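You operate a simulated robot arm through the tools that you are given. There is no shell and no other tool. Be economical: measure what you need, move in short steps, check, and stop when the job is done.

You run a simulated robot arm. Do the job below in one go: nothing can be reset, and whatever is moved stays where it is left.

## Task
Get the bedside book rest ready for reading in good light.
Fine: both page clips up, lamp knob on READ, shade turned till its light falls on the book; the lamp stays on.

Only the result counts: the job must be done as asked and must still hold three seconds after the hand-in. Knocking over, shifting, dropping, spilling or breaking anything else fails it.

## Robot
A 7-joint arm with a two-finger parallel gripper, fixed in place. Base frame: the origin is at the foot of the arm, x ahead of it, y to its left, z up. Units: m, rad, N and s.
With the tool pointing down near the work surface it reaches from about 0.4 to 0.9 m from the base axis. Its first joint turns from -2.007 to 2.007 rad. Payload 3.91 kg.
Tool frame: the origin (TCP) lies between the finger pads and is the grasp point; the fingertips stand 0.03 m ahead of it; z points along the fingers, y is the line along which they close. The gripper opens to 0.11 m. The fingers are 0.02 m wide and 0.01 m thick; the gripper's body (0.048 by 0.112 m) begins 0.055 m behind the TCP.
Orientation is that of the tool frame in the base frame, as [roll, pitch, yaw] about the fixed x, y, z axes, in that order (R = Rz(yaw) Ry(pitch) Rx(roll)). With the fingers straight down and closing along the base's y, the tool's x points along the base's -x, its y along +y and its z along -z.

## Interface
- The arm moves only by the tool move_arm. Its argument "commands" is a list that holds one entry, the list of rows, each a list of 7 numbers: the shift along the base's x, y, z in units of 150 mm (1.0 is 150 mm), then the turn, a rotation vector about the base's x, y, z in units of 90 degrees (1.0 is 90 degrees), then the opening, from 0 (shut) to 1 (fully open). In form: [[[x, y, z, wx, wy, wz, hand], ...]]. A call has 1 to 8 rows; each row is the pose to reach, as a shift and turn from the pose commanded when the call began. A call with a number of a shift or a turn outside -1 to 1 is refused whole. A row lasts 0.2 s, in which the tool goes at most 0.05 m and 0.15 rad; a call with a longer step from one row to the next is refused whole, and so is a gripper value outside its range. Where a pose cannot be reached the arm comes as near as it can. A force on the tool above 40 N (or 10 N above the force at the start of the call, whichever is more), or a blocked arm, ends the call early, and 0.2 s more pass. The fingers move at their own pace (about 0.153 m/s each) and stop on an object; they squeeze with about 43 N. The grip force told is the motor's: it shows also when the fingers shut on nothing. Time passes only in rows, and 0.2 s behind the last, so rows that repeat a pose let the fingers close. The reply holds the time, the measured pose of the TCP, the force on the tool along the base axes, the opening and the grip force, in the units named above and with some noise, and new pictures: "show" is both (left out), scene, wrist or none.
- Cameras (640 x 400 px; columns grow to the right, rows downward): "scene" is fixed at [0.3998, -0.5009, 1.5364]; the picture's right is [0.96, -0.29, 0.00], its down [-0.13, -0.44, -0.89] and it looks along [0.26, 0.85, -0.46] (base axes); focal length 326 px, centre (320, 200). "wrist" rides on the gripper at [0.072, 0.017, -0.103] in the tool frame; the picture's right is [-0.23, 0.97, 0.00], its down [-0.76, -0.18, -0.62] and it looks along [-0.61, -0.14, 0.78] (tool axes); focal length 222 px, centre (320, 200). There is no depth. A picture from a camera that has moved, and an enlarged one, comes with that camera's place and axes in the base frame and with its lens.
- raise_lower(by): slides the trunk up (or, below 0, down) by that many m; the arm rides with it, the base frame stays. It gives what a move gives, with no picture.
- enlarge(camera, box): a new picture of the part [left, top, right, bottom] of that camera's present view, enlarged. No time passes.
- finish_job(): hands the job in; it is judged then, once.

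Work in short steps. Places have to be worked out from the pictures, the camera data and where the tool is seen: move nearer, look again, correct. Check each grasp and each placing, and mend what went wrong. You have 120 turns and 170 pictures in all, those below and enlarged ones among them. Open the gripper and draw the arm clear of the work before you hand the job in, unless the task says otherwise; then end with one line.

The tools are called after ">>>" as name(argument=value, ...) on one line, values as JSON. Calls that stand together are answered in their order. move_arm: Moves the arm, as the interface text tells. Its arguments: {"type":"object","properties":{"commands":{"type":"array"},"show":{"type":"string","enum":["both","scene","wrist","none"]}},"required":["commands"]} The other tools are called the same way: raise_lower (by) slides the trunk up or down; enlarge (camera, box) takes an enlarged picture of a part of a camera's view; finish_job () hands the job in.

At the start:

```text
t: 0.0
position: [0.3344, 0.3467, 1.4198]
ee_rot: [-3.14, 0.0, -3.142]
force: [-0.6, 0.1, 0.1]
gripper_width: 0.1099
finger_force: 0.0
trunk travel left (down, up): [-0.8, 0.19]
```

scene: 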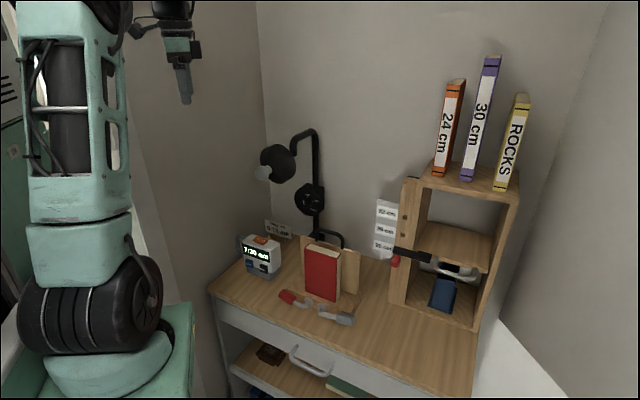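
wrist: 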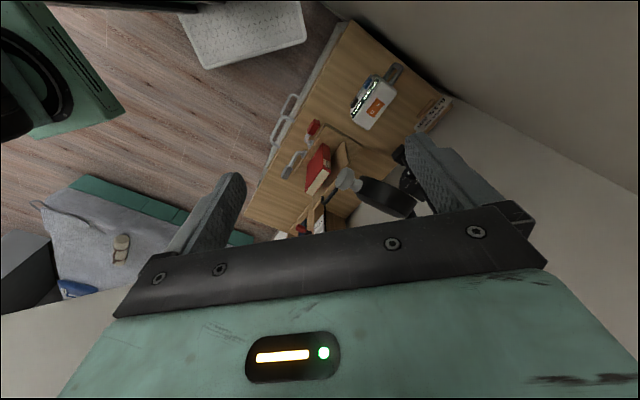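

The scene shows a nightstand with a lamp, a book rest with two clips, and a shelf. I'll enlarge the important areas first.

>>> enlarge(camera="scene", box=[230, 220, 390, 340])

>>> enlarge(camera="scene", box=[230, 110, 390, 250])

>>> enlarge(camera="scene", box=[360, 160, 530, 340])

>>> enlarge(camera="wrist", box=[240, 30, 480, 250])

```text
3.33 times, centred on (310, 280) of scene
camera zoom: at [0.3998, -0.5009, 1.5364], right [0.96, -0.29, 0.0], down [-0.13, -0.44, -0.89], along [0.26, 0.85, -0.46], focal length 1087 px, centre (353, -67)
```

zoom: 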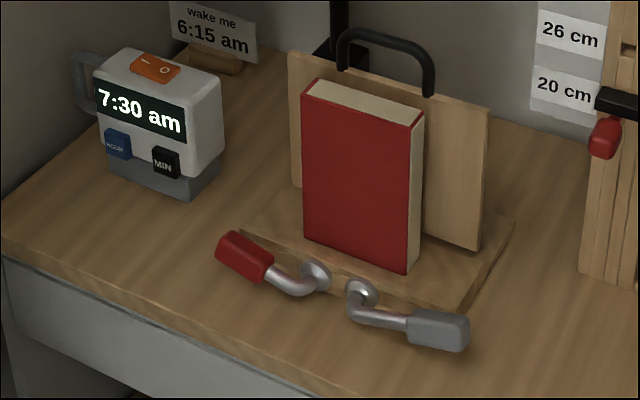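

```text
2.86 times, centred on (310, 180) of scene
camera zoom: at [0.3998, -0.5009, 1.5364], right [0.96, -0.29, 0.0], down [-0.13, -0.44, -0.89], along [0.26, 0.85, -0.46], focal length 932 px, centre (349, 257)
```

zoom: 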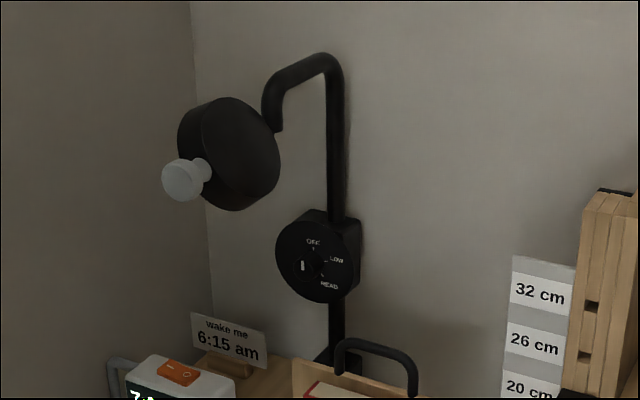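

```text
2.22 times, centred on (445, 250) of scene
camera zoom: at [0.3998, -0.5009, 1.5364], right [0.96, -0.29, 0.0], down [-0.13, -0.44, -0.89], along [0.26, 0.85, -0.46], focal length 725 px, centre (42, 89)
```

zoom: 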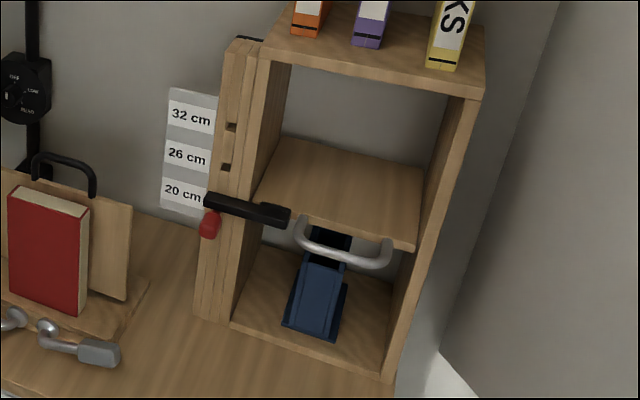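

```text
1.82 times, centred on (360, 140) of wrist
camera zoom: at [0.2618, 0.3636, 1.5225], right [0.23, 0.97, 0.0], down [0.76, -0.18, 0.62], along [0.61, -0.14, -0.78], focal length 404 px, centre (247, 309)
```

zoom: 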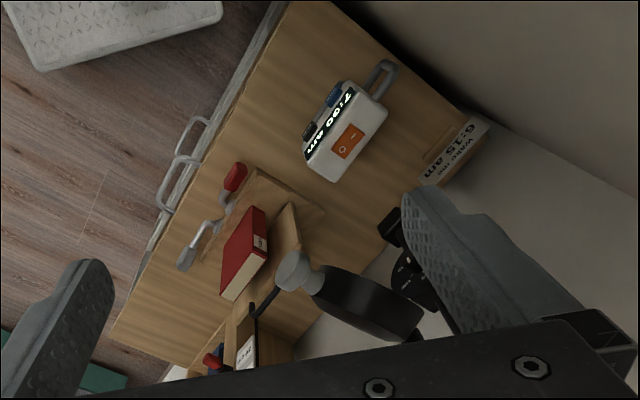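

The desk faces the robot at about 45°, so I define e1 = (0.707,-0.707) along the front edge and e2 = (0.707,0.707) into the depth. I estimate the clip pivots at (0.588,0.228) and (0.622,0.195), the knob at (0.66,0.54,0.97) and the shade at (0.54,0.41,1.18). I'll yaw the tool 45° and move to look at the lamp.

>>> move_arm(commands=[[[0.05, -0.15, -0.03, 0, 0, 0.09, 1], [0.1, -0.3, -0.06, 0, 0, 0.18, 1], [0.16, -0.45, -0.1, 0, 0, 0.27, 1], [0.21, -0.6, -0.15, 0, 0, 0.36, 1], [0.27, -0.75, -0.2, 0, 0, 0.45, 1], [0.32, -0.9, -0.25, 0, 0, 0.5, 1]]])

```text
t: 1.4
position: [0.3832, 0.2123, 1.3813]
ee_rot: [3.141, 0.0, -2.355]
force: [0.1, 0.9, 0.1]
gripper_width: 0.1096
finger_force: 0.1
trunk travel left (down, up): [-0.8, 0.19]
camera wrist: at [0.3195, 0.1723, 1.4849], right [-0.53, 0.85, 0.0], down [0.66, 0.41, 0.62], along [0.53, 0.33, -0.78], focal length 222 px, centre (320, 200)
```

scene: 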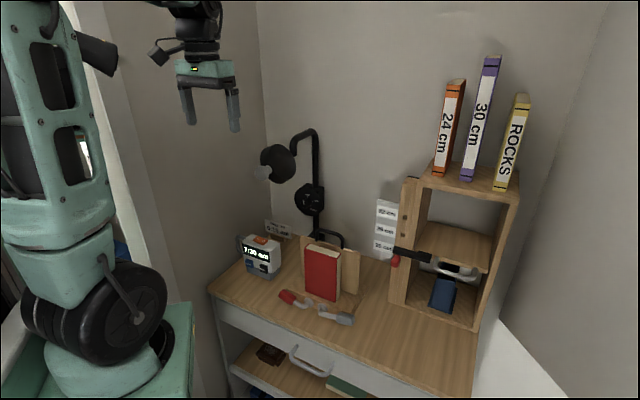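
wrist: 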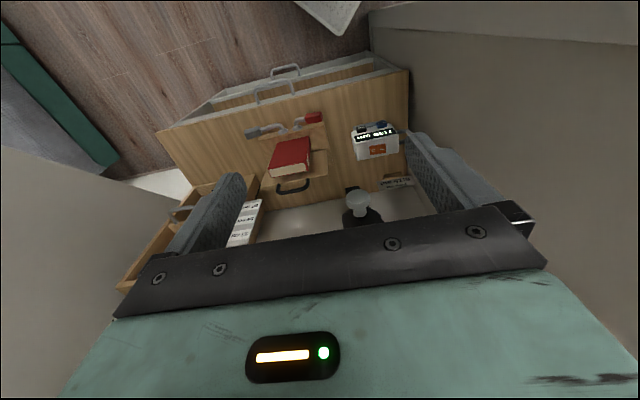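

The lamp is only partly visible. I'll tilt the tool forward 50° and lower it to look at the lamp's face.

>>> move_arm(commands=[[[0, 0, -0.15, 0.063, -0.063, 0, 1], [0, 0, -0.3, 0.126, -0.126, 0, 1], [0, 0, -0.45, 0.19, -0.19, 0, 1], [0, 0, -0.6, 0.253, -0.253, 0, 1], [0, 0, -0.75, 0.316, -0.316, 0, 1], [0, 0, -0.9, 0.379, -0.379, 0, 1]]], show="wrist")

```text
t: 2.8
position: [0.3912, 0.2064, 1.2538]
ee_rot: [3.141, 0.785, -2.364]
force: [0.0, 0.3, -0.8]
gripper_width: 0.1101
finger_force: 0.0
out of reach, approached as far as the arm can: row 6
trunk travel left (down, up): [-0.8, 0.19]
camera wrist: at [0.2908, 0.1318, 1.2745], right [-0.57, 0.81, 0.16], down [0.19, -0.06, 0.98], along [0.8, 0.59, -0.12], focal length 222 px, centre (320, 200)
```

wrist: 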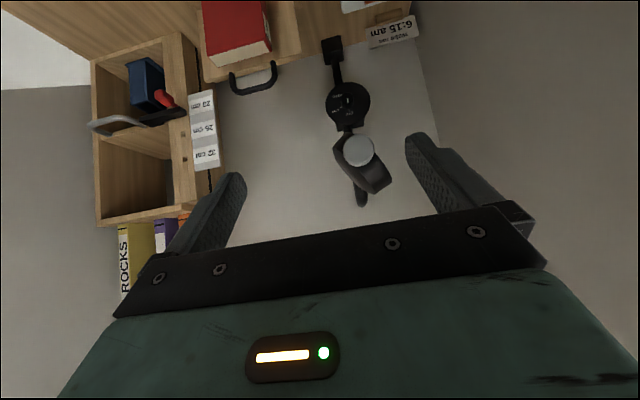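

>>> enlarge(camera="wrist", box=[300, 30, 420, 220])

>>> enlarge(camera="wrist", box=[320, 70, 380, 140])

>>> enlarge(camera="scene", box=[285, 175, 335, 225])

```text
2.11 times, centred on (360, 125) of wrist
camera zoom: at [0.2908, 0.1318, 1.2745], right [-0.57, 0.81, 0.16], down [0.19, -0.06, 0.98], along [0.8, 0.59, -0.12], focal length 468 px, centre (236, 358)
```

zoom: 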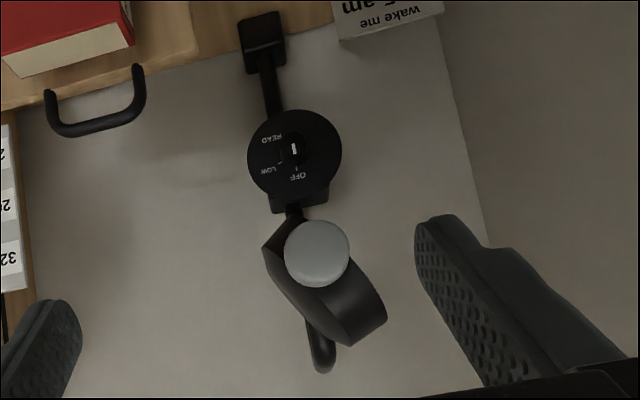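

```text
5.71 times, centred on (350, 105) of wrist
camera zoom: at [0.2908, 0.1318, 1.2745], right [-0.57, 0.81, 0.16], down [0.19, -0.06, 0.98], along [0.8, 0.59, -0.12], focal length 1269 px, centre (149, 743)
```

zoom: 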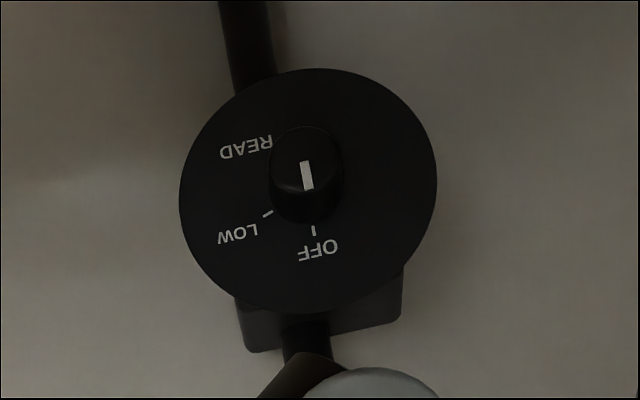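

```text
8.00 times, centred on (310, 200) of scene
camera zoom: at [0.3998, -0.5009, 1.5364], right [0.96, -0.29, 0.0], down [-0.13, -0.44, -0.89], along [0.26, 0.85, -0.46], focal length 2609 px, centre (400, 200)
```

zoom: 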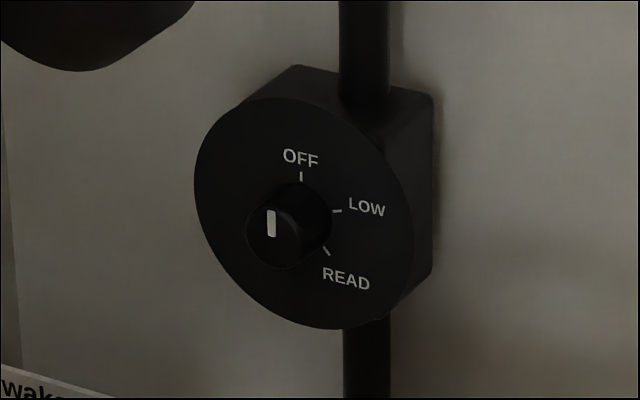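

The knob points at OFF, with LOW and READ further clockwise. I'll zoom in to understand the shade's geometry.

>>> enlarge(camera="scene", box=[245, 120, 325, 195])

>>> enlarge(camera="wrist", box=[325, 125, 405, 215])

```text
5.33 times, centred on (285, 158) of scene
camera zoom: at [0.3998, -0.5009, 1.5364], right [0.96, -0.29, 0.0], down [-0.13, -0.44, -0.89], along [0.26, 0.85, -0.46], focal length 1739 px, centre (507, 427)
```

zoom: 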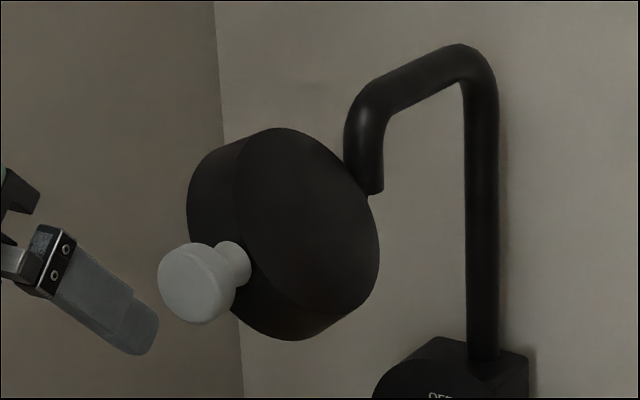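

```text
4.44 times, centred on (365, 170) of wrist
camera zoom: at [0.2908, 0.1318, 1.2745], right [-0.57, 0.81, 0.16], down [0.19, -0.06, 0.98], along [0.8, 0.59, -0.12], focal length 987 px, centre (120, 333)
```

zoom: 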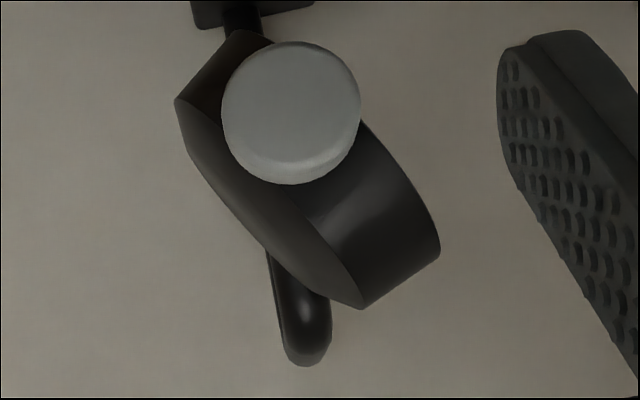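

The shade's drum axis tilts up toward +e1, and its handle knob lies on the e2 axis. I'll set the lamp knob first so the light can guide me. I'm moving below shade level and tilting the tool to 15° below horizontal.

>>> move_arm(commands=[[[0.04, 0.06, -0.22, 0.05, -0.05, 0, 0.8], [0.08, 0.12, -0.44, 0.1, -0.1, 0, 0.8], [0.12, 0.18, -0.66, 0.15, -0.15, 0, 0.7], [0.16, 0.24, -0.88, 0.2, -0.2, 0, 0.7], [0.2, 0.3, -1.0, 0.236, -0.236, 0, 0.7], [0.25, 0.36, -1.0, 0.236, -0.236, 0, 0.7]]])

```text
t: 4.2
position: [0.4268, 0.2839, 1.1018]
ee_rot: [-3.132, 1.318, -2.361]
force: [-0.6, 0.0, 0.4]
gripper_width: 0.077
finger_force: 0.0
out of reach, approached as far as the arm can: row 1, 2, 3, 4, 5, 6
trunk travel left (down, up): [-0.8, 0.19]
camera wrist: at [0.33, 0.2141, 1.0567], right [-0.64, 0.74, 0.22], down [-0.17, -0.41, 0.89], along [0.75, 0.53, 0.39], focal length 222 px, centre (320, 200)
```

scene: 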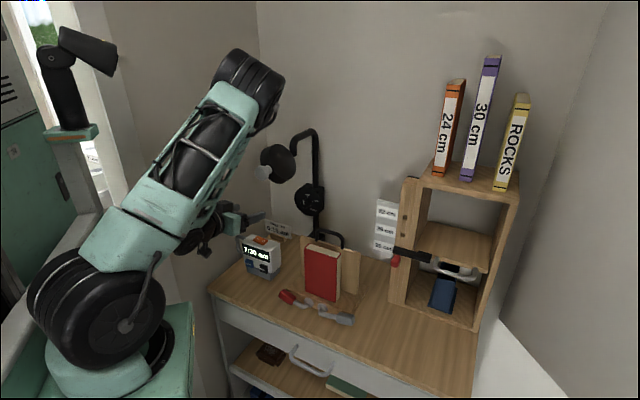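
wrist: 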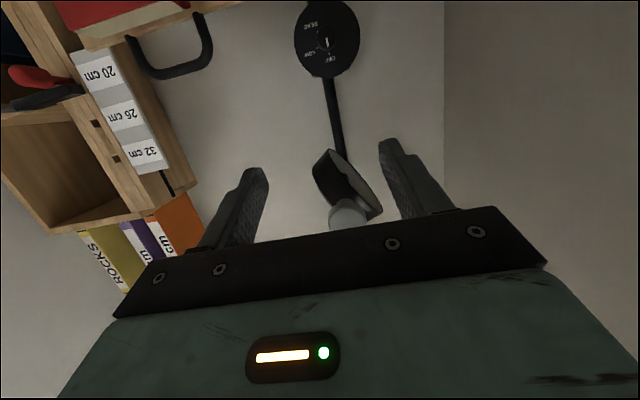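

The elbow is high and near the shade level. Lowering the trunk will bring the forearm in lower, further from the lamp.

>>> raise_lower(by=-0.13)

```text
t: 5.8
position: [0.4267, 0.2837, 0.9716]
ee_rot: [-3.13, 1.317, -2.36]
force: [0.1, -1.2, 0.5]
gripper_width: 0.0769
finger_force: 0.1
trunk travel left (down, up): [-0.67, 0.32]
```

Next I roll the tool so the camera comes to the +e1 side, raising it a little.

>>> move_arm(commands=[[[0, 0, 0.1, -0.065, -0.065, 0.024, 0.7], [0, 0, 0.2, -0.13, -0.13, 0.048, 0.7], [0, 0, 0.3, -0.196, -0.196, 0.072, 0.7], [0, 0, 0.4, -0.261, -0.261, 0.096, 0.7], [0, 0, 0.5, -0.327, -0.327, 0.12, 0.7], [0, 0, 0.6, -0.392, -0.392, 0.144, 0.7]]])

>>> raise_lower(by=-0.1)

```text
refused: row 3 steps farther than a row can; nothing moved
```

```text
t: 7.1
position: [0.4278, 0.2841, 0.8721]
ee_rot: [-3.129, 1.317, -2.361]
force: [0.2, 0.0, -0.5]
gripper_width: 0.0769
finger_force: 0.1
trunk travel left (down, up): [-0.57, 0.42]
```

The step was slightly too long, and the trunk went down anyway. I'll repeat the roll with smaller increments while rising.

>>> move_arm(commands=[[[0, 0, 0.15, -0.06, -0.06, 0.022, 0.7], [0, 0, 0.3, -0.12, -0.12, 0.044, 0.7], [0, 0, 0.45, -0.18, -0.18, 0.066, 0.7], [0, 0, 0.6, -0.24, -0.24, 0.088, 0.7], [0, 0, 0.75, -0.3, -0.3, 0.11, 0.7], [0, 0, 0.85, -0.36, -0.36, 0.132, 0.7], [0, 0, 0.9, -0.42, -0.42, 0.154, 0.7]]])

```text
t: 8.7
position: [0.428, 0.2863, 1.0082]
ee_rot: [-1.863, 0.584, -0.957]
force: [0.4, 0.1, 0.0]
gripper_width: 0.0771
finger_force: 0.1
out of reach, approached as far as the arm can: row 1, 2, 3, 4, 5, 6, 7
trunk travel left (down, up): [-0.57, 0.42]
camera wrist: at [0.382, 0.1724, 0.9788], right [-0.63, 0.41, -0.65], down [-0.7, 0.05, 0.71], along [0.33, 0.91, 0.26], focal length 222 px, centre (320, 200)
```

scene: 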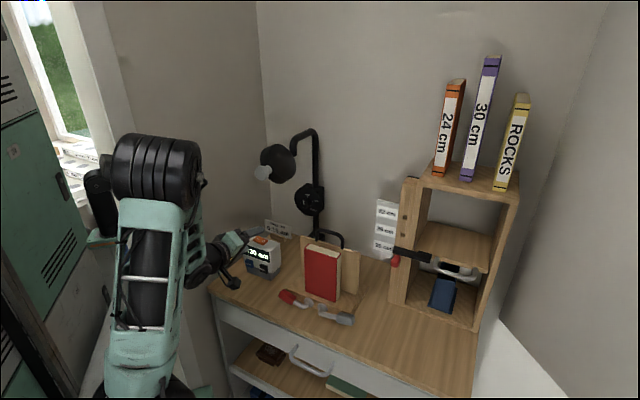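
wrist: 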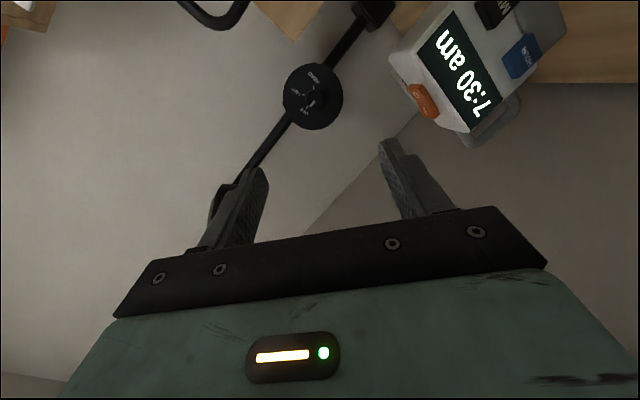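

The elbow is now well clear of the lamp, and the tool axis is correct with the camera on the +e1 side and slightly down. I'll roll another 60° while advancing toward the knob.

>>> move_arm(commands=[[[0.1, 0.12, -0.01, -0.058, -0.057, 0.02, 0.7], [0.2, 0.24, -0.02, -0.115, -0.113, 0.04, 0.7], [0.3, 0.36, -0.03, -0.173, -0.17, 0.06, 0.7], [0.4, 0.48, -0.04, -0.23, -0.227, 0.08, 0.7], [0.5, 0.6, -0.05, -0.288, -0.283, 0.1, 0.7], [0.6, 0.72, -0.06, -0.345, -0.34, 0.12, 0.7], [0.7, 0.84, -0.08, -0.403, -0.397, 0.14, 0.7], [0.8, 0.96, -0.1, -0.461, -0.454, 0.16, 0.7]]])

```text
t: 10.5
position: [0.5482, 0.4311, 0.9938]
ee_rot: [-1.838, -0.432, -0.678]
force: [0.1, 0.9, -0.1]
gripper_width: 0.0772
finger_force: 0.1
trunk travel left (down, up): [-0.57, 0.42]
camera wrist: at [0.5305, 0.3123, 1.0326], right [-0.02, -0.32, -0.95], down [-1.0, 0.09, -0.01], along [0.09, 0.94, -0.32], focal length 222 px, centre (320, 200)
```

scene: 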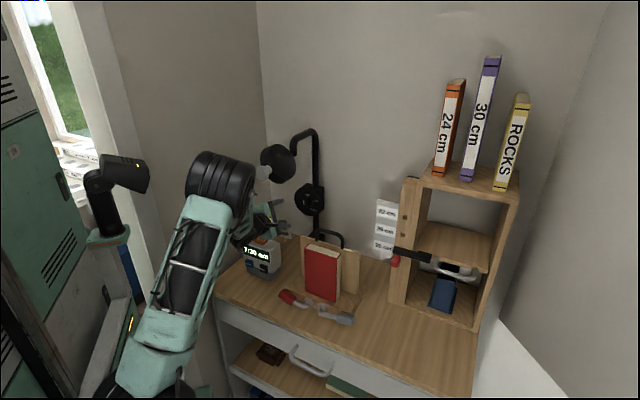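
wrist: 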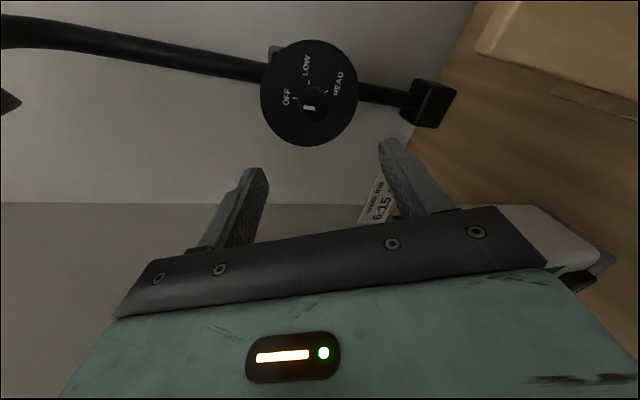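

Triangulation from this view agrees on the knob cap at (0.657, 0.537, 0.967). I'll advance 6 cm along e2 and check the elbow against the shade.

>>> move_arm(commands=[[[0.1, 0.1, -0.01, 0, 0, 0, 0.7], [0.2, 0.2, -0.02, 0, 0, 0, 0.7], [0.28, 0.28, -0.03, 0, 0, 0, 0.7]]])

>>> enlarge(camera="scene", box=[180, 120, 340, 290])

```text
t: 11.3
position: [0.59, 0.474, 0.9885]
ee_rot: [-1.837, -0.428, -0.68]
force: [0.1, 0.2, 0.0]
gripper_width: 0.0769
finger_force: 0.1
trunk travel left (down, up): [-0.57, 0.42]
camera wrist: at [0.5721, 0.354, 1.0276], right [-0.02, -0.31, -0.95], down [-1.0, 0.09, -0.01], along [0.09, 0.94, -0.31], focal length 222 px, centre (320, 200)
```

scene: 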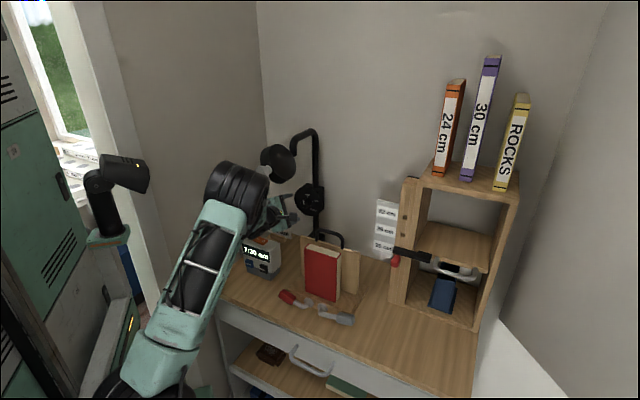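
wrist: 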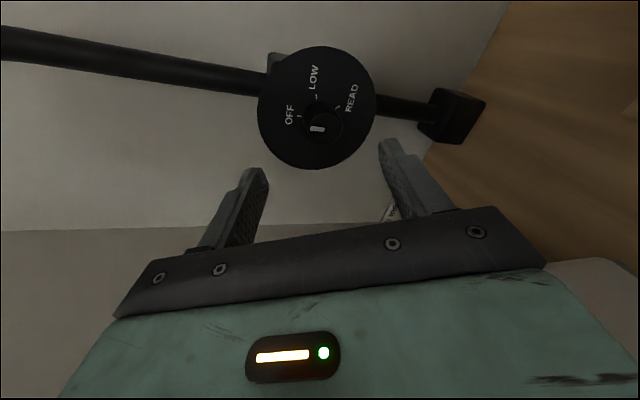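

```text
2.35 times, centred on (260, 205) of scene
camera zoom: at [0.3998, -0.5009, 1.5364], right [0.96, -0.29, 0.0], down [-0.13, -0.44, -0.89], along [0.26, 0.85, -0.46], focal length 767 px, centre (461, 188)
```

zoom: 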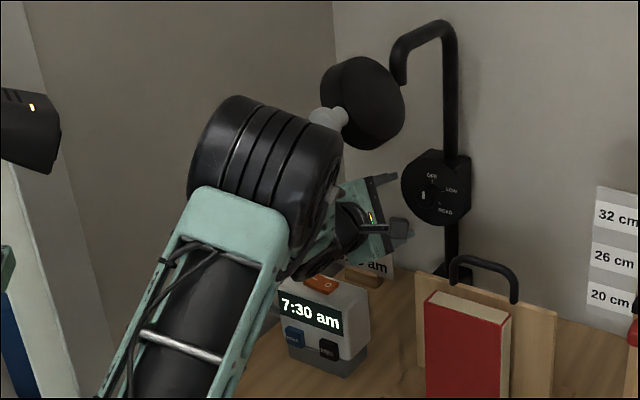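

The alignment is within 2 mm and the cap is 95 mm ahead along the tool axis. I'll advance 83 mm so the pads straddle the 30 mm tall knob.

>>> move_arm(commands=[[[0.1, 0.1, -0.034, 0, 0, 0, 0.7], [0.2, 0.2, -0.068, 0, 0, 0, 0.7], [0.3, 0.295, -0.1, 0, 0, 0, 0.7], [0.385, 0.38, -0.132, 0, 0, 0, 0.7]]])

>>> enlarge(camera="scene", box=[220, 130, 340, 230])

```text
t: 12.4
position: [0.6453, 0.5283, 0.9696]
ee_rot: [-1.836, -0.425, -0.683]
force: [-20.8, -31.9, 5.1]
gripper_width: 0.0739
finger_force: 0.0
trunk travel left (down, up): [-0.57, 0.42]
stopped in row 4: the force on the tool passed its limit (the readings are from after the stop); the commanded pose is now the measured one
camera wrist: at [0.6276, 0.4093, 1.0089], right [-0.02, -0.31, -0.95], down [-1.0, 0.09, -0.01], along [0.09, 0.95, -0.31], focal length 222 px, centre (320, 200)
```

scene: 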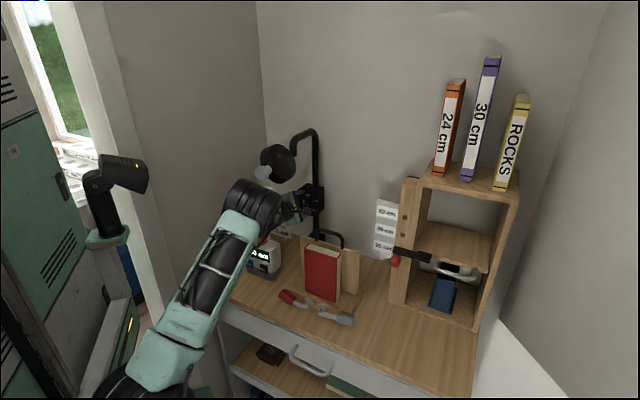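
wrist: 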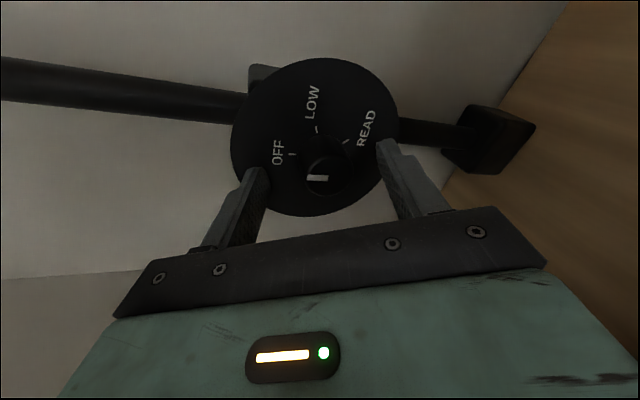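

```text
4.00 times, centred on (280, 180) of scene
camera zoom: at [0.3998, -0.5009, 1.5364], right [0.96, -0.29, 0.0], down [-0.13, -0.44, -0.89], along [0.26, 0.85, -0.46], focal length 1304 px, centre (480, 280)
```

zoom: 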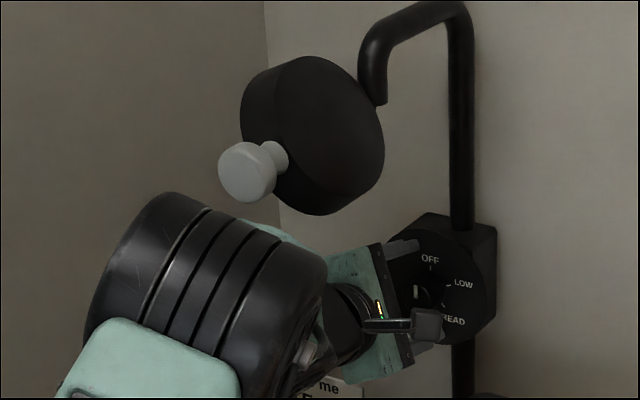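

The fingertips touched the dial disc, and the knob sits between the fingers. I'll back off 3 mm and close on it.

>>> move_arm(commands=[[[-0.018, -0.018, 0.005, 0, 0, 0, 0.55], [-0.018, -0.018, 0.005, 0, 0, 0, 0.3], [-0.018, -0.018, 0.005, 0, 0, 0, 0.1], [-0.018, -0.018, 0.005, 0, 0, 0, 0.1]]], show="wrist")

```text
t: 13.4
position: [0.6446, 0.5264, 0.9656]
ee_rot: [-1.842, -0.426, -0.677]
force: [4.1, -2.3, -15.3]
gripper_width: 0.0359
finger_force: 45.0
trunk travel left (down, up): [-0.57, 0.42]
camera wrist: at [0.6273, 0.4082, 1.0061], right [-0.02, -0.32, -0.95], down [-1.0, 0.09, -0.01], along [0.09, 0.94, -0.32], focal length 222 px, centre (320, 200)
```

wrist: 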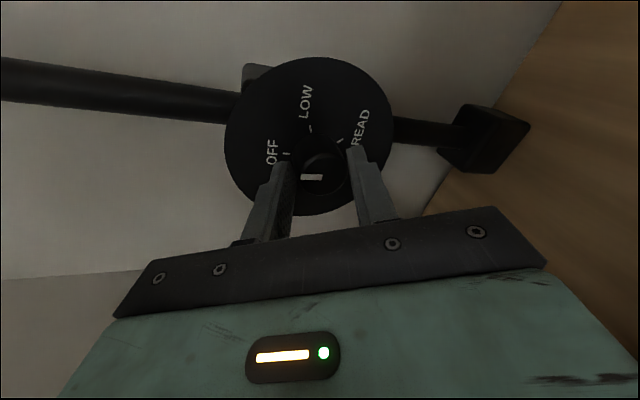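

I have the knob gripped at 36 mm. I'll turn it clockwise about e2 by about 67°.

>>> move_arm(commands=[[[0, 0, 0, 0.066, 0.066, 0, 0.1], [0, 0, 0, 0.132, 0.132, 0, 0.1], [0, 0, 0, 0.198, 0.198, 0, 0.1], [0, 0, 0, 0.264, 0.264, 0, 0.1], [0, 0, 0, 0.33, 0.33, 0, 0.1], [0, 0, 0, 0.396, 0.396, 0, 0.1], [0, 0, 0, 0.462, 0.462, 0, 0.1], [0, 0, 0, 0.527, 0.527, 0, 0.1]]])

```text
t: 14.8
position: [0.6516, 0.521, 0.9631]
ee_rot: [-1.762, 0.257, -0.672]
force: [-6.6, -11.0, -0.3]
gripper_width: 0.0356
finger_force: 45.1
out of reach, approached as far as the arm can: row 6
trunk travel left (down, up): [-0.57, 0.42]
stopped in row 6: the force on the tool passed its limit (the readings are from after the stop); the commanded pose is now the measured one
camera wrist: at [0.6416, 0.3958, 0.9474], right [-0.48, 0.14, -0.87], down [-0.88, -0.04, 0.48], along [0.03, 0.99, 0.14], focal length 222 px, centre (320, 200)
```

scene: 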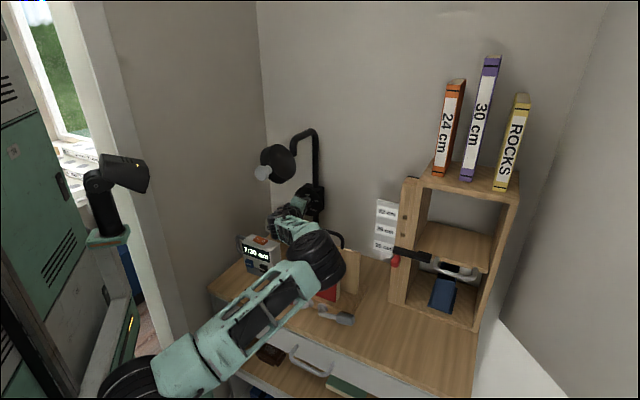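
wrist: 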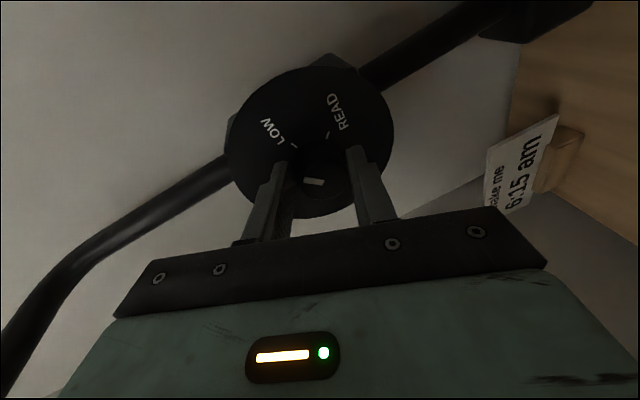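

The knob turned about 40°, but the elbow swung across to the right. I'll check its clearance from the book and rest.

>>> enlarge(camera="scene", box=[200, 130, 400, 350])

```text
1.82 times, centred on (300, 240) of scene
camera zoom: at [0.3998, -0.5009, 1.5364], right [0.96, -0.29, 0.0], down [-0.13, -0.44, -0.89], along [0.26, 0.85, -0.46], focal length 593 px, centre (356, 127)
```

zoom: 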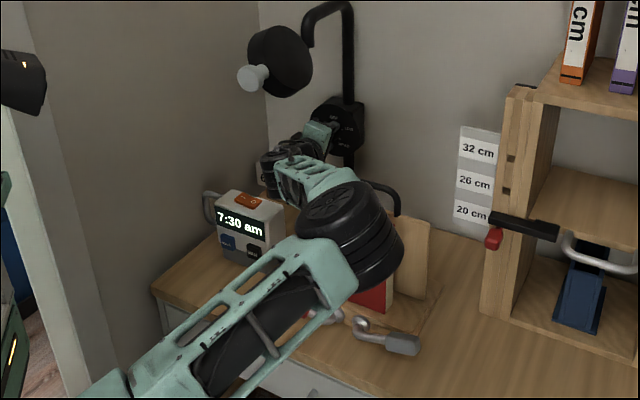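

The elbow is well in front of the book and nothing is touched. I'll continue the clockwise turn with a small recentring.

>>> move_arm(commands=[[[-0.02, 0.01, 0.01, 0.066, 0.066, 0, 0.1], [-0.03, 0.02, 0.01, 0.132, 0.132, 0, 0.1], [-0.04, 0.025, 0.01, 0.198, 0.198, 0, 0.1], [-0.04, 0.025, 0.01, 0.264, 0.264, 0, 0.1]]])

```text
t: 15.8
position: [0.7344, 0.4654, 1.0793]
ee_rot: [-1.522, 0.727, -0.559]
force: [0.2, 0.6, -0.3]
gripper_width: 0.0109
finger_force: 0.0
out of reach, approached as far as the arm can: row 1, 2, 3, 4
trunk travel left (down, up): [-0.57, 0.42]
stopped in row 4: the arm was blocked; the commanded pose is now the measured one
camera wrist: at [0.7143, 0.3587, 1.0141], right [-0.67, 0.47, -0.58], down [-0.73, -0.29, 0.62], along [0.13, 0.83, 0.54], focal length 222 px, centre (320, 200)
```

scene: 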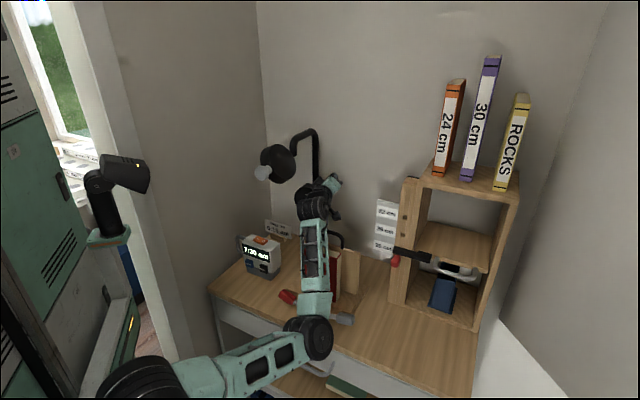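
wrist: 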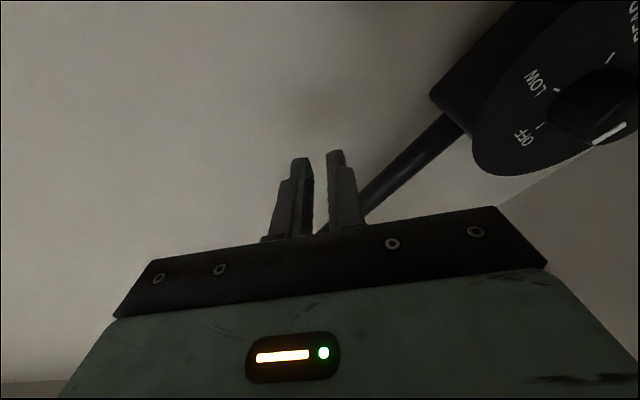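

The arm reconfigured itself and slipped off the knob. I'll check for contact before moving anything else.

>>> enlarge(camera="scene", box=[220, 160, 400, 380])

>>> enlarge(camera="wrist", box=[440, 0, 640, 200])

```text
1.82 times, centred on (310, 270) of scene
camera zoom: at [0.3998, -0.5009, 1.5364], right [0.96, -0.29, 0.0], down [-0.13, -0.44, -0.89], along [0.26, 0.85, -0.46], focal length 593 px, centre (338, 73)
```

zoom: 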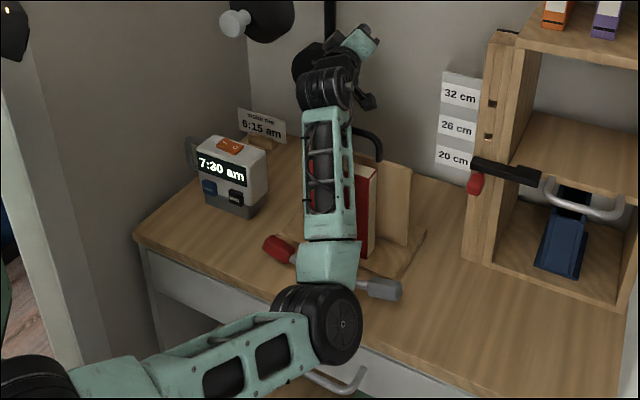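

```text
2.00 times, centred on (540, 100) of wrist
camera zoom: at [0.7143, 0.3587, 1.0141], right [-0.67, 0.47, -0.58], down [-0.73, -0.29, 0.62], along [0.13, 0.83, 0.54], focal length 444 px, centre (-120, 400)
```

zoom: 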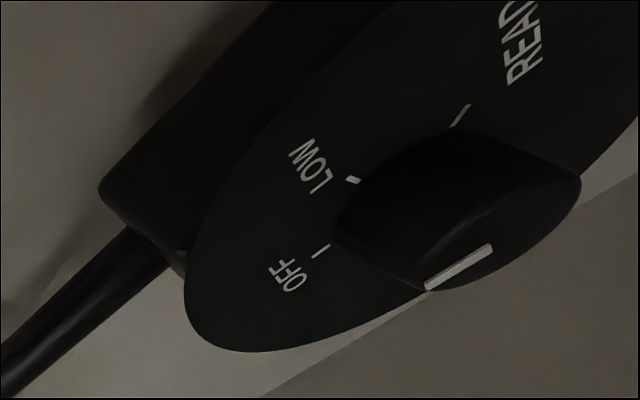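

The book, handle and clips look unmoved. The forearm hangs low over the book, so I'll lift straight up a little with the trunk.

>>> raise_lower(by=0.07)

>>> enlarge(camera="scene", box=[220, 110, 420, 340])

```text
t: 16.9
position: [0.731, 0.4688, 1.1501]
ee_rot: [-1.52, 0.73, -0.549]
force: [0.5, -1.0, -1.4]
gripper_width: 0.0114
finger_force: 0.1
trunk travel left (down, up): [-0.64, 0.35]
```

```text
1.74 times, centred on (320, 225) of scene
camera zoom: at [0.3998, -0.5009, 1.5364], right [0.96, -0.29, 0.0], down [-0.13, -0.44, -0.89], along [0.26, 0.85, -0.46], focal length 567 px, centre (320, 156)
```

zoom: 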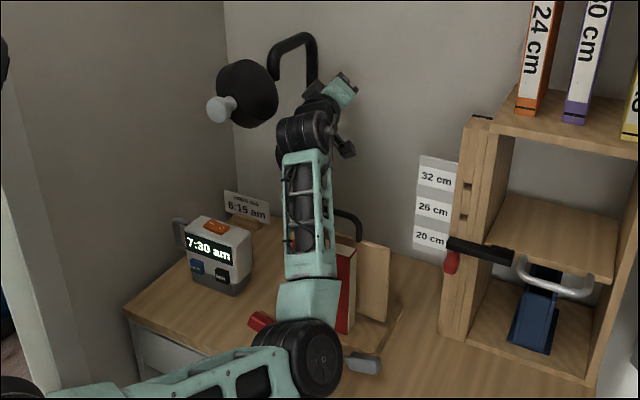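

Clear of everything. Now I retreat away from the wall, drifting toward +e1 to keep clear of the shade.

>>> move_arm(commands=[[[-0.05, -0.2, 0.03, 0, 0, 0, 0.1], [-0.1, -0.4, 0.06, 0, 0, 0, 0.1], [-0.2, -0.6, 0.1, 0, 0, 0, 0.1], [-0.3, -0.8, 0.15, 0, 0, 0, 0.1], [-0.4, -1.0, 0.2, 0, 0, 0, 0.1]]])

```text
t: 18.1
position: [0.6717, 0.3194, 1.1732]
ee_rot: [-1.532, 0.733, -0.557]
force: [0.0, 1.1, 0.5]
gripper_width: 0.011
finger_force: 0.2
trunk travel left (down, up): [-0.64, 0.35]
camera wrist: at [0.6501, 0.2122, 1.1084], right [-0.68, 0.47, -0.57], down [-0.73, -0.29, 0.62], along [0.12, 0.84, 0.53], focal length 222 px, centre (320, 200)
```

scene: 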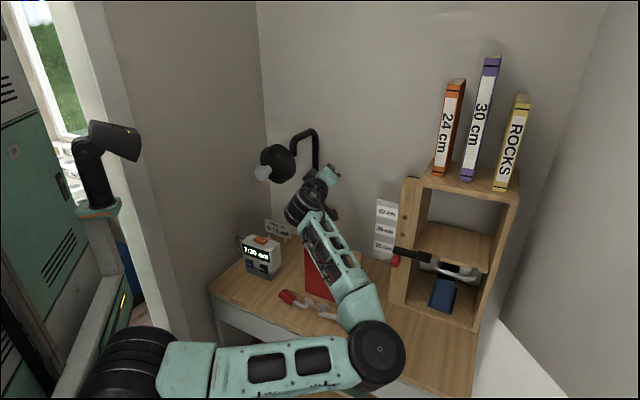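
wrist: 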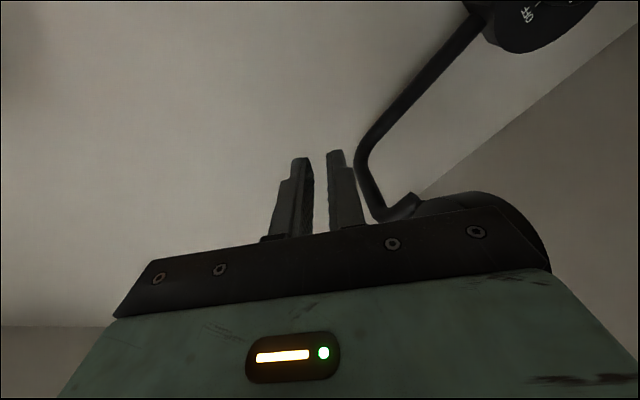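

The arm is clear. I'll unroll toward the natural wrist angle while retreating, to get back to a tidy arm posture.

>>> move_arm(commands=[[[-0.15, -0.1, 0.1, 0.05, 0.074, 0.003, 0.3], [-0.3, -0.2, 0.2, 0.1, 0.148, 0.006, 0.3], [-0.45, -0.3, 0.3, 0.15, 0.222, 0.009, 0.3], [-0.6, -0.4, 0.4, 0.2, 0.296, 0.012, 0.3], [-0.75, -0.5, 0.5, 0.25, 0.37, 0.015, 0.3], [-0.9, -0.6, 0.6, 0.297, 0.443, 0.018, 0.3]]])

```text
t: 19.5
position: [0.5386, 0.2288, 1.2643]
ee_rot: [0.045, 1.536, 1.034]
force: [0.6, 0.4, -0.8]
gripper_width: 0.0329
finger_force: 0.0
trunk travel left (down, up): [-0.64, 0.35]
camera wrist: at [0.467, 0.1546, 1.1874], right [-0.82, 0.53, 0.23], down [-0.21, -0.64, 0.74], along [0.54, 0.56, 0.63], focal length 222 px, centre (320, 200)
```

scene: 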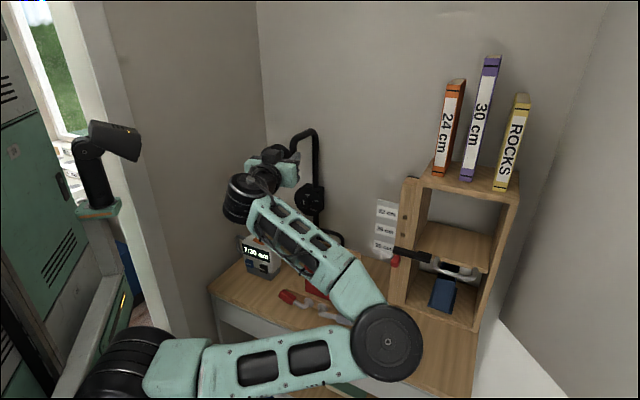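
wrist: 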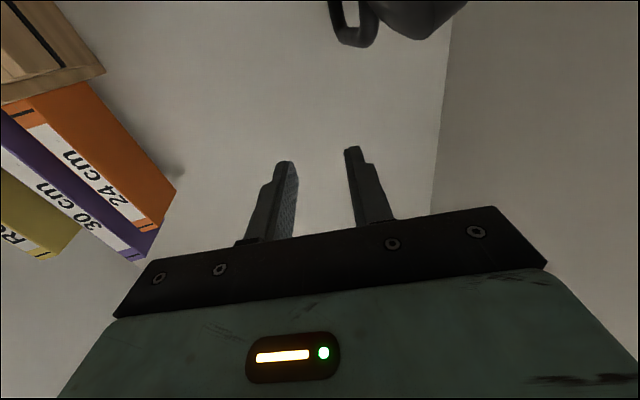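

The elbow is now out to the right, which keeps the forearm clear of the lamp and is a good posture. I'll level the tool into the e2 plane with a slight downward tilt and lower it, staying in front of the lamp.

>>> move_arm(commands=[[[-0.125, 0.03, -0.166, -0.022, 0.022, -0.022, 0.5], [-0.25, 0.06, -0.333, -0.044, 0.044, -0.044, 0.5], [-0.375, 0.09, -0.5, -0.066, 0.066, -0.066, 0.5], [-0.5, 0.12, -0.666, -0.088, 0.088, -0.088, 0.5], [-0.625, 0.15, -0.833, -0.11, 0.11, -0.11, 0.6], [-0.75, 0.18, -1.0, -0.13, 0.13, -0.13, 0.7]]])

```text
t: 20.9
position: [0.4306, 0.2705, 1.122]
ee_rot: [3.029, 1.318, -2.477]
force: [1.2, -0.4, 0.4]
gripper_width: 0.0768
finger_force: 0.1
out of reach, approached as far as the arm can: row 4, 5, 6
trunk travel left (down, up): [-0.64, 0.35]
camera wrist: at [0.3327, 0.2024, 1.0764], right [-0.64, 0.73, 0.25], down [-0.15, -0.43, 0.89], along [0.76, 0.53, 0.39], focal length 222 px, centre (320, 200)
```

scene: 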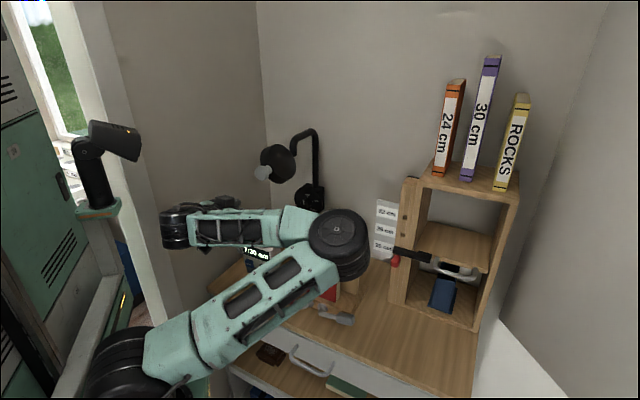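
wrist: 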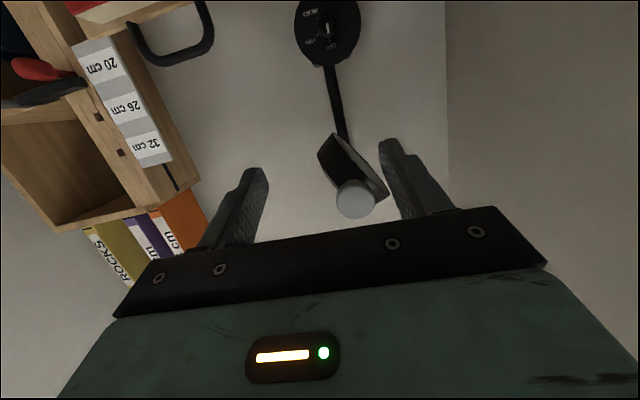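

The elbow stays right and level. I'll check the knob's pointer state.

>>> enlarge(camera="wrist", box=[290, 0, 370, 80])

>>> enlarge(camera="scene", box=[150, 130, 390, 330])

```text
5.00 times, centred on (330, 40) of wrist
camera zoom: at [0.3327, 0.2024, 1.0764], right [-0.64, 0.73, 0.25], down [-0.15, -0.43, 0.89], along [0.76, 0.53, 0.39], focal length 1111 px, centre (270, 1000)
```

zoom: 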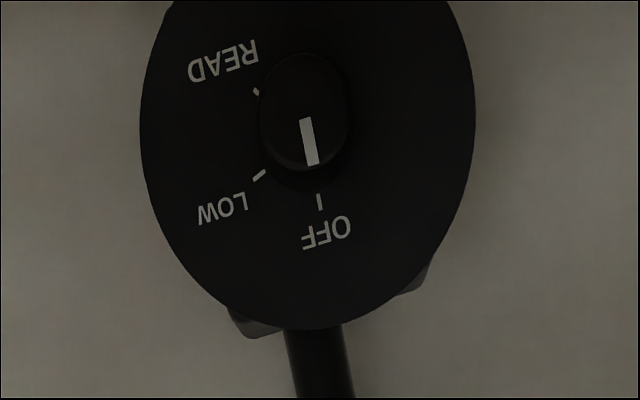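

```text
2.00 times, centred on (270, 230) of scene
camera zoom: at [0.3998, -0.5009, 1.5364], right [0.96, -0.29, 0.0], down [-0.13, -0.44, -0.89], along [0.26, 0.85, -0.46], focal length 652 px, centre (420, 140)
```

zoom: 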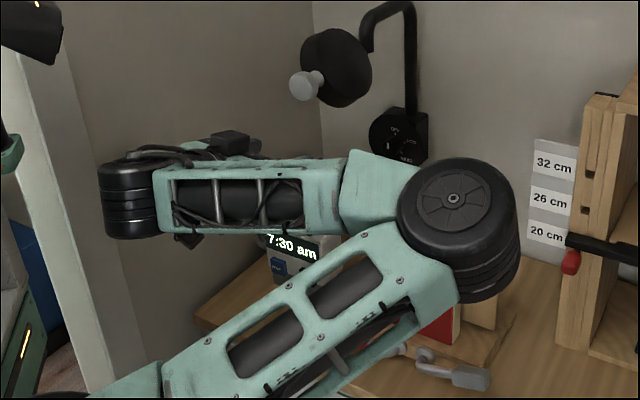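

The knob has sprung back to OFF, so I need a stroke that reaches the next stop. With the elbow on the right, I'll raise the trunk a bit for clearance over the book and then bring the hand down and forward.

>>> raise_lower(by=0.06)

>>> move_arm(commands=[[[0.0, 0.0, -0.25, 0, 0, 0, 0.7], [0.0, 0.0, -0.5, 0, 0, 0, 0.7], [0.0, 0.0, -0.75, 0, 0, 0, 0.7], [0.0, 0.0, -1.0, 0, 0, 0, 0.7], [0.1, 0.15, -1.0, 0, 0, 0, 0.7], [0.2, 0.3, -1.0, 0, 0, 0, 0.7], [0.3, 0.45, -1.0, 0, 0, 0, 0.7]]], show="scene")

```text
t: 21.9
position: [0.4305, 0.272, 1.182]
ee_rot: [3.032, 1.319, -2.473]
force: [-0.3, -1.1, -0.2]
gripper_width: 0.0772
finger_force: 0.0
trunk travel left (down, up): [-0.7, 0.29]
```

```text
t: 23.5
position: [0.475, 0.3399, 1.0309]
ee_rot: [3.03, 1.318, -2.471]
force: [0.3, -0.5, -0.2]
gripper_width: 0.0772
finger_force: 0.0
out of reach, approached as far as the arm can: row 1, 2, 3, 4
trunk travel left (down, up): [-0.7, 0.29]
```

scene: 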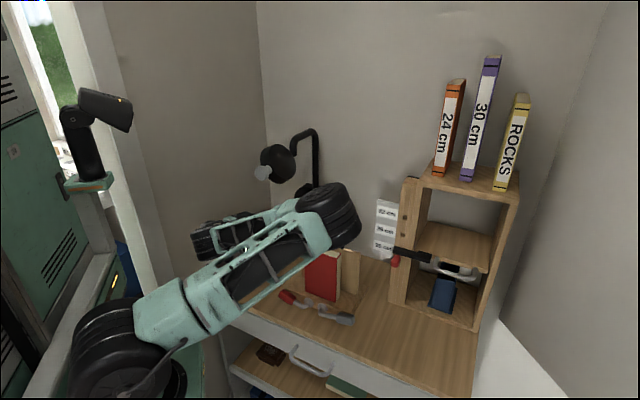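

The elbow is to the upper right and clear. I'll move forward to the pre-grasp point and roll back 40° for the next stroke.

>>> move_arm(commands=[[[0.13, 0.15, -0.045, -0.051, -0.05, 0.018, 0.7], [0.26, 0.3, -0.09, -0.102, -0.1, 0.037, 0.7], [0.39, 0.45, -0.135, -0.153, -0.15, 0.055, 0.7], [0.51, 0.6, -0.18, -0.203, -0.2, 0.073, 0.7], [0.64, 0.75, -0.225, -0.254, -0.25, 0.092, 0.7], [0.767, 0.887, -0.27, -0.305, -0.303, 0.11, 0.7]]])

```text
t: 24.9
position: [0.5892, 0.4731, 0.9904]
ee_rot: [-1.966, 0.862, -1.093]
force: [0.4, 0.0, -0.8]
gripper_width: 0.0771
finger_force: 0.1
trunk travel left (down, up): [-0.7, 0.29]
camera wrist: at [0.5288, 0.3687, 0.9509], right [-0.71, 0.56, -0.41], down [-0.54, -0.06, 0.84], along [0.45, 0.82, 0.35], focal length 222 px, centre (320, 200)
```

scene: 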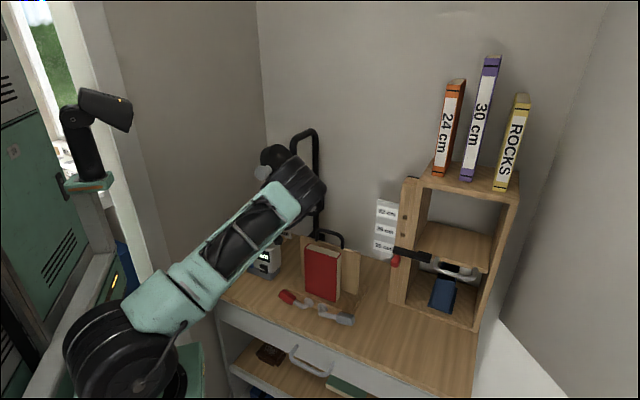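
wrist: 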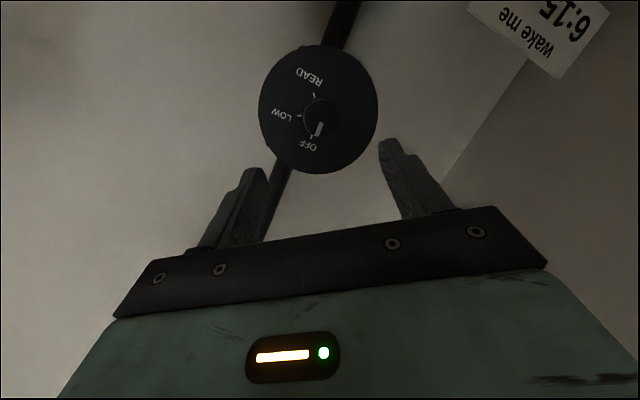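

The posture is clear, with the roll at about 140° and READ, LOW and OFF visible. I'll do a dry run of the clockwise roll in free air to confirm the arm can do it smoothly.

>>> move_arm(commands=[[[0, 0, 0, 0.066, 0.066, 0, 0.7], [0, 0, 0, 0.132, 0.132, 0, 0.7], [0, 0, 0, 0.198, 0.198, 0, 0.7], [0, 0, 0, 0.264, 0.264, 0, 0.7], [0, 0, 0, 0.33, 0.33, 0, 0.7], [0, 0, 0, 0.396, 0.396, 0, 0.7], [0, 0, 0, 0.462, 0.462, 0, 0.7], [0, 0, 0, 0.527, 0.527, 0, 0.7]]])

```text
t: 26.7
position: [0.5366, 0.5213, 1.0419]
ee_rot: [1.892, 1.049, 2.788]
force: [0.6, 0.7, -0.2]
gripper_width: 0.077
finger_force: 0.1
out of reach, approached as far as the arm can: row 3, 4, 5, 6, 7, 8
trunk travel left (down, up): [-0.7, 0.29]
camera wrist: at [0.4312, 0.4624, 1.0031], right [-0.54, 0.53, 0.66], down [0.11, -0.73, 0.67], along [0.83, 0.44, 0.34], focal length 222 px, centre (320, 200)
```

scene: 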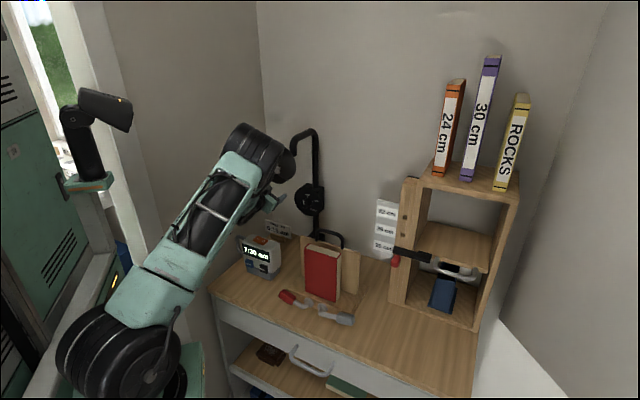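
wrist: 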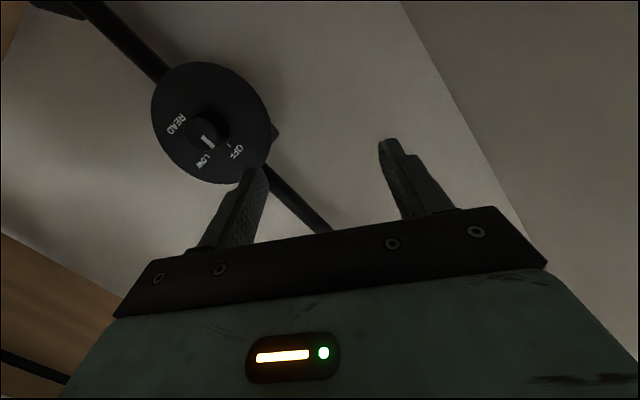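

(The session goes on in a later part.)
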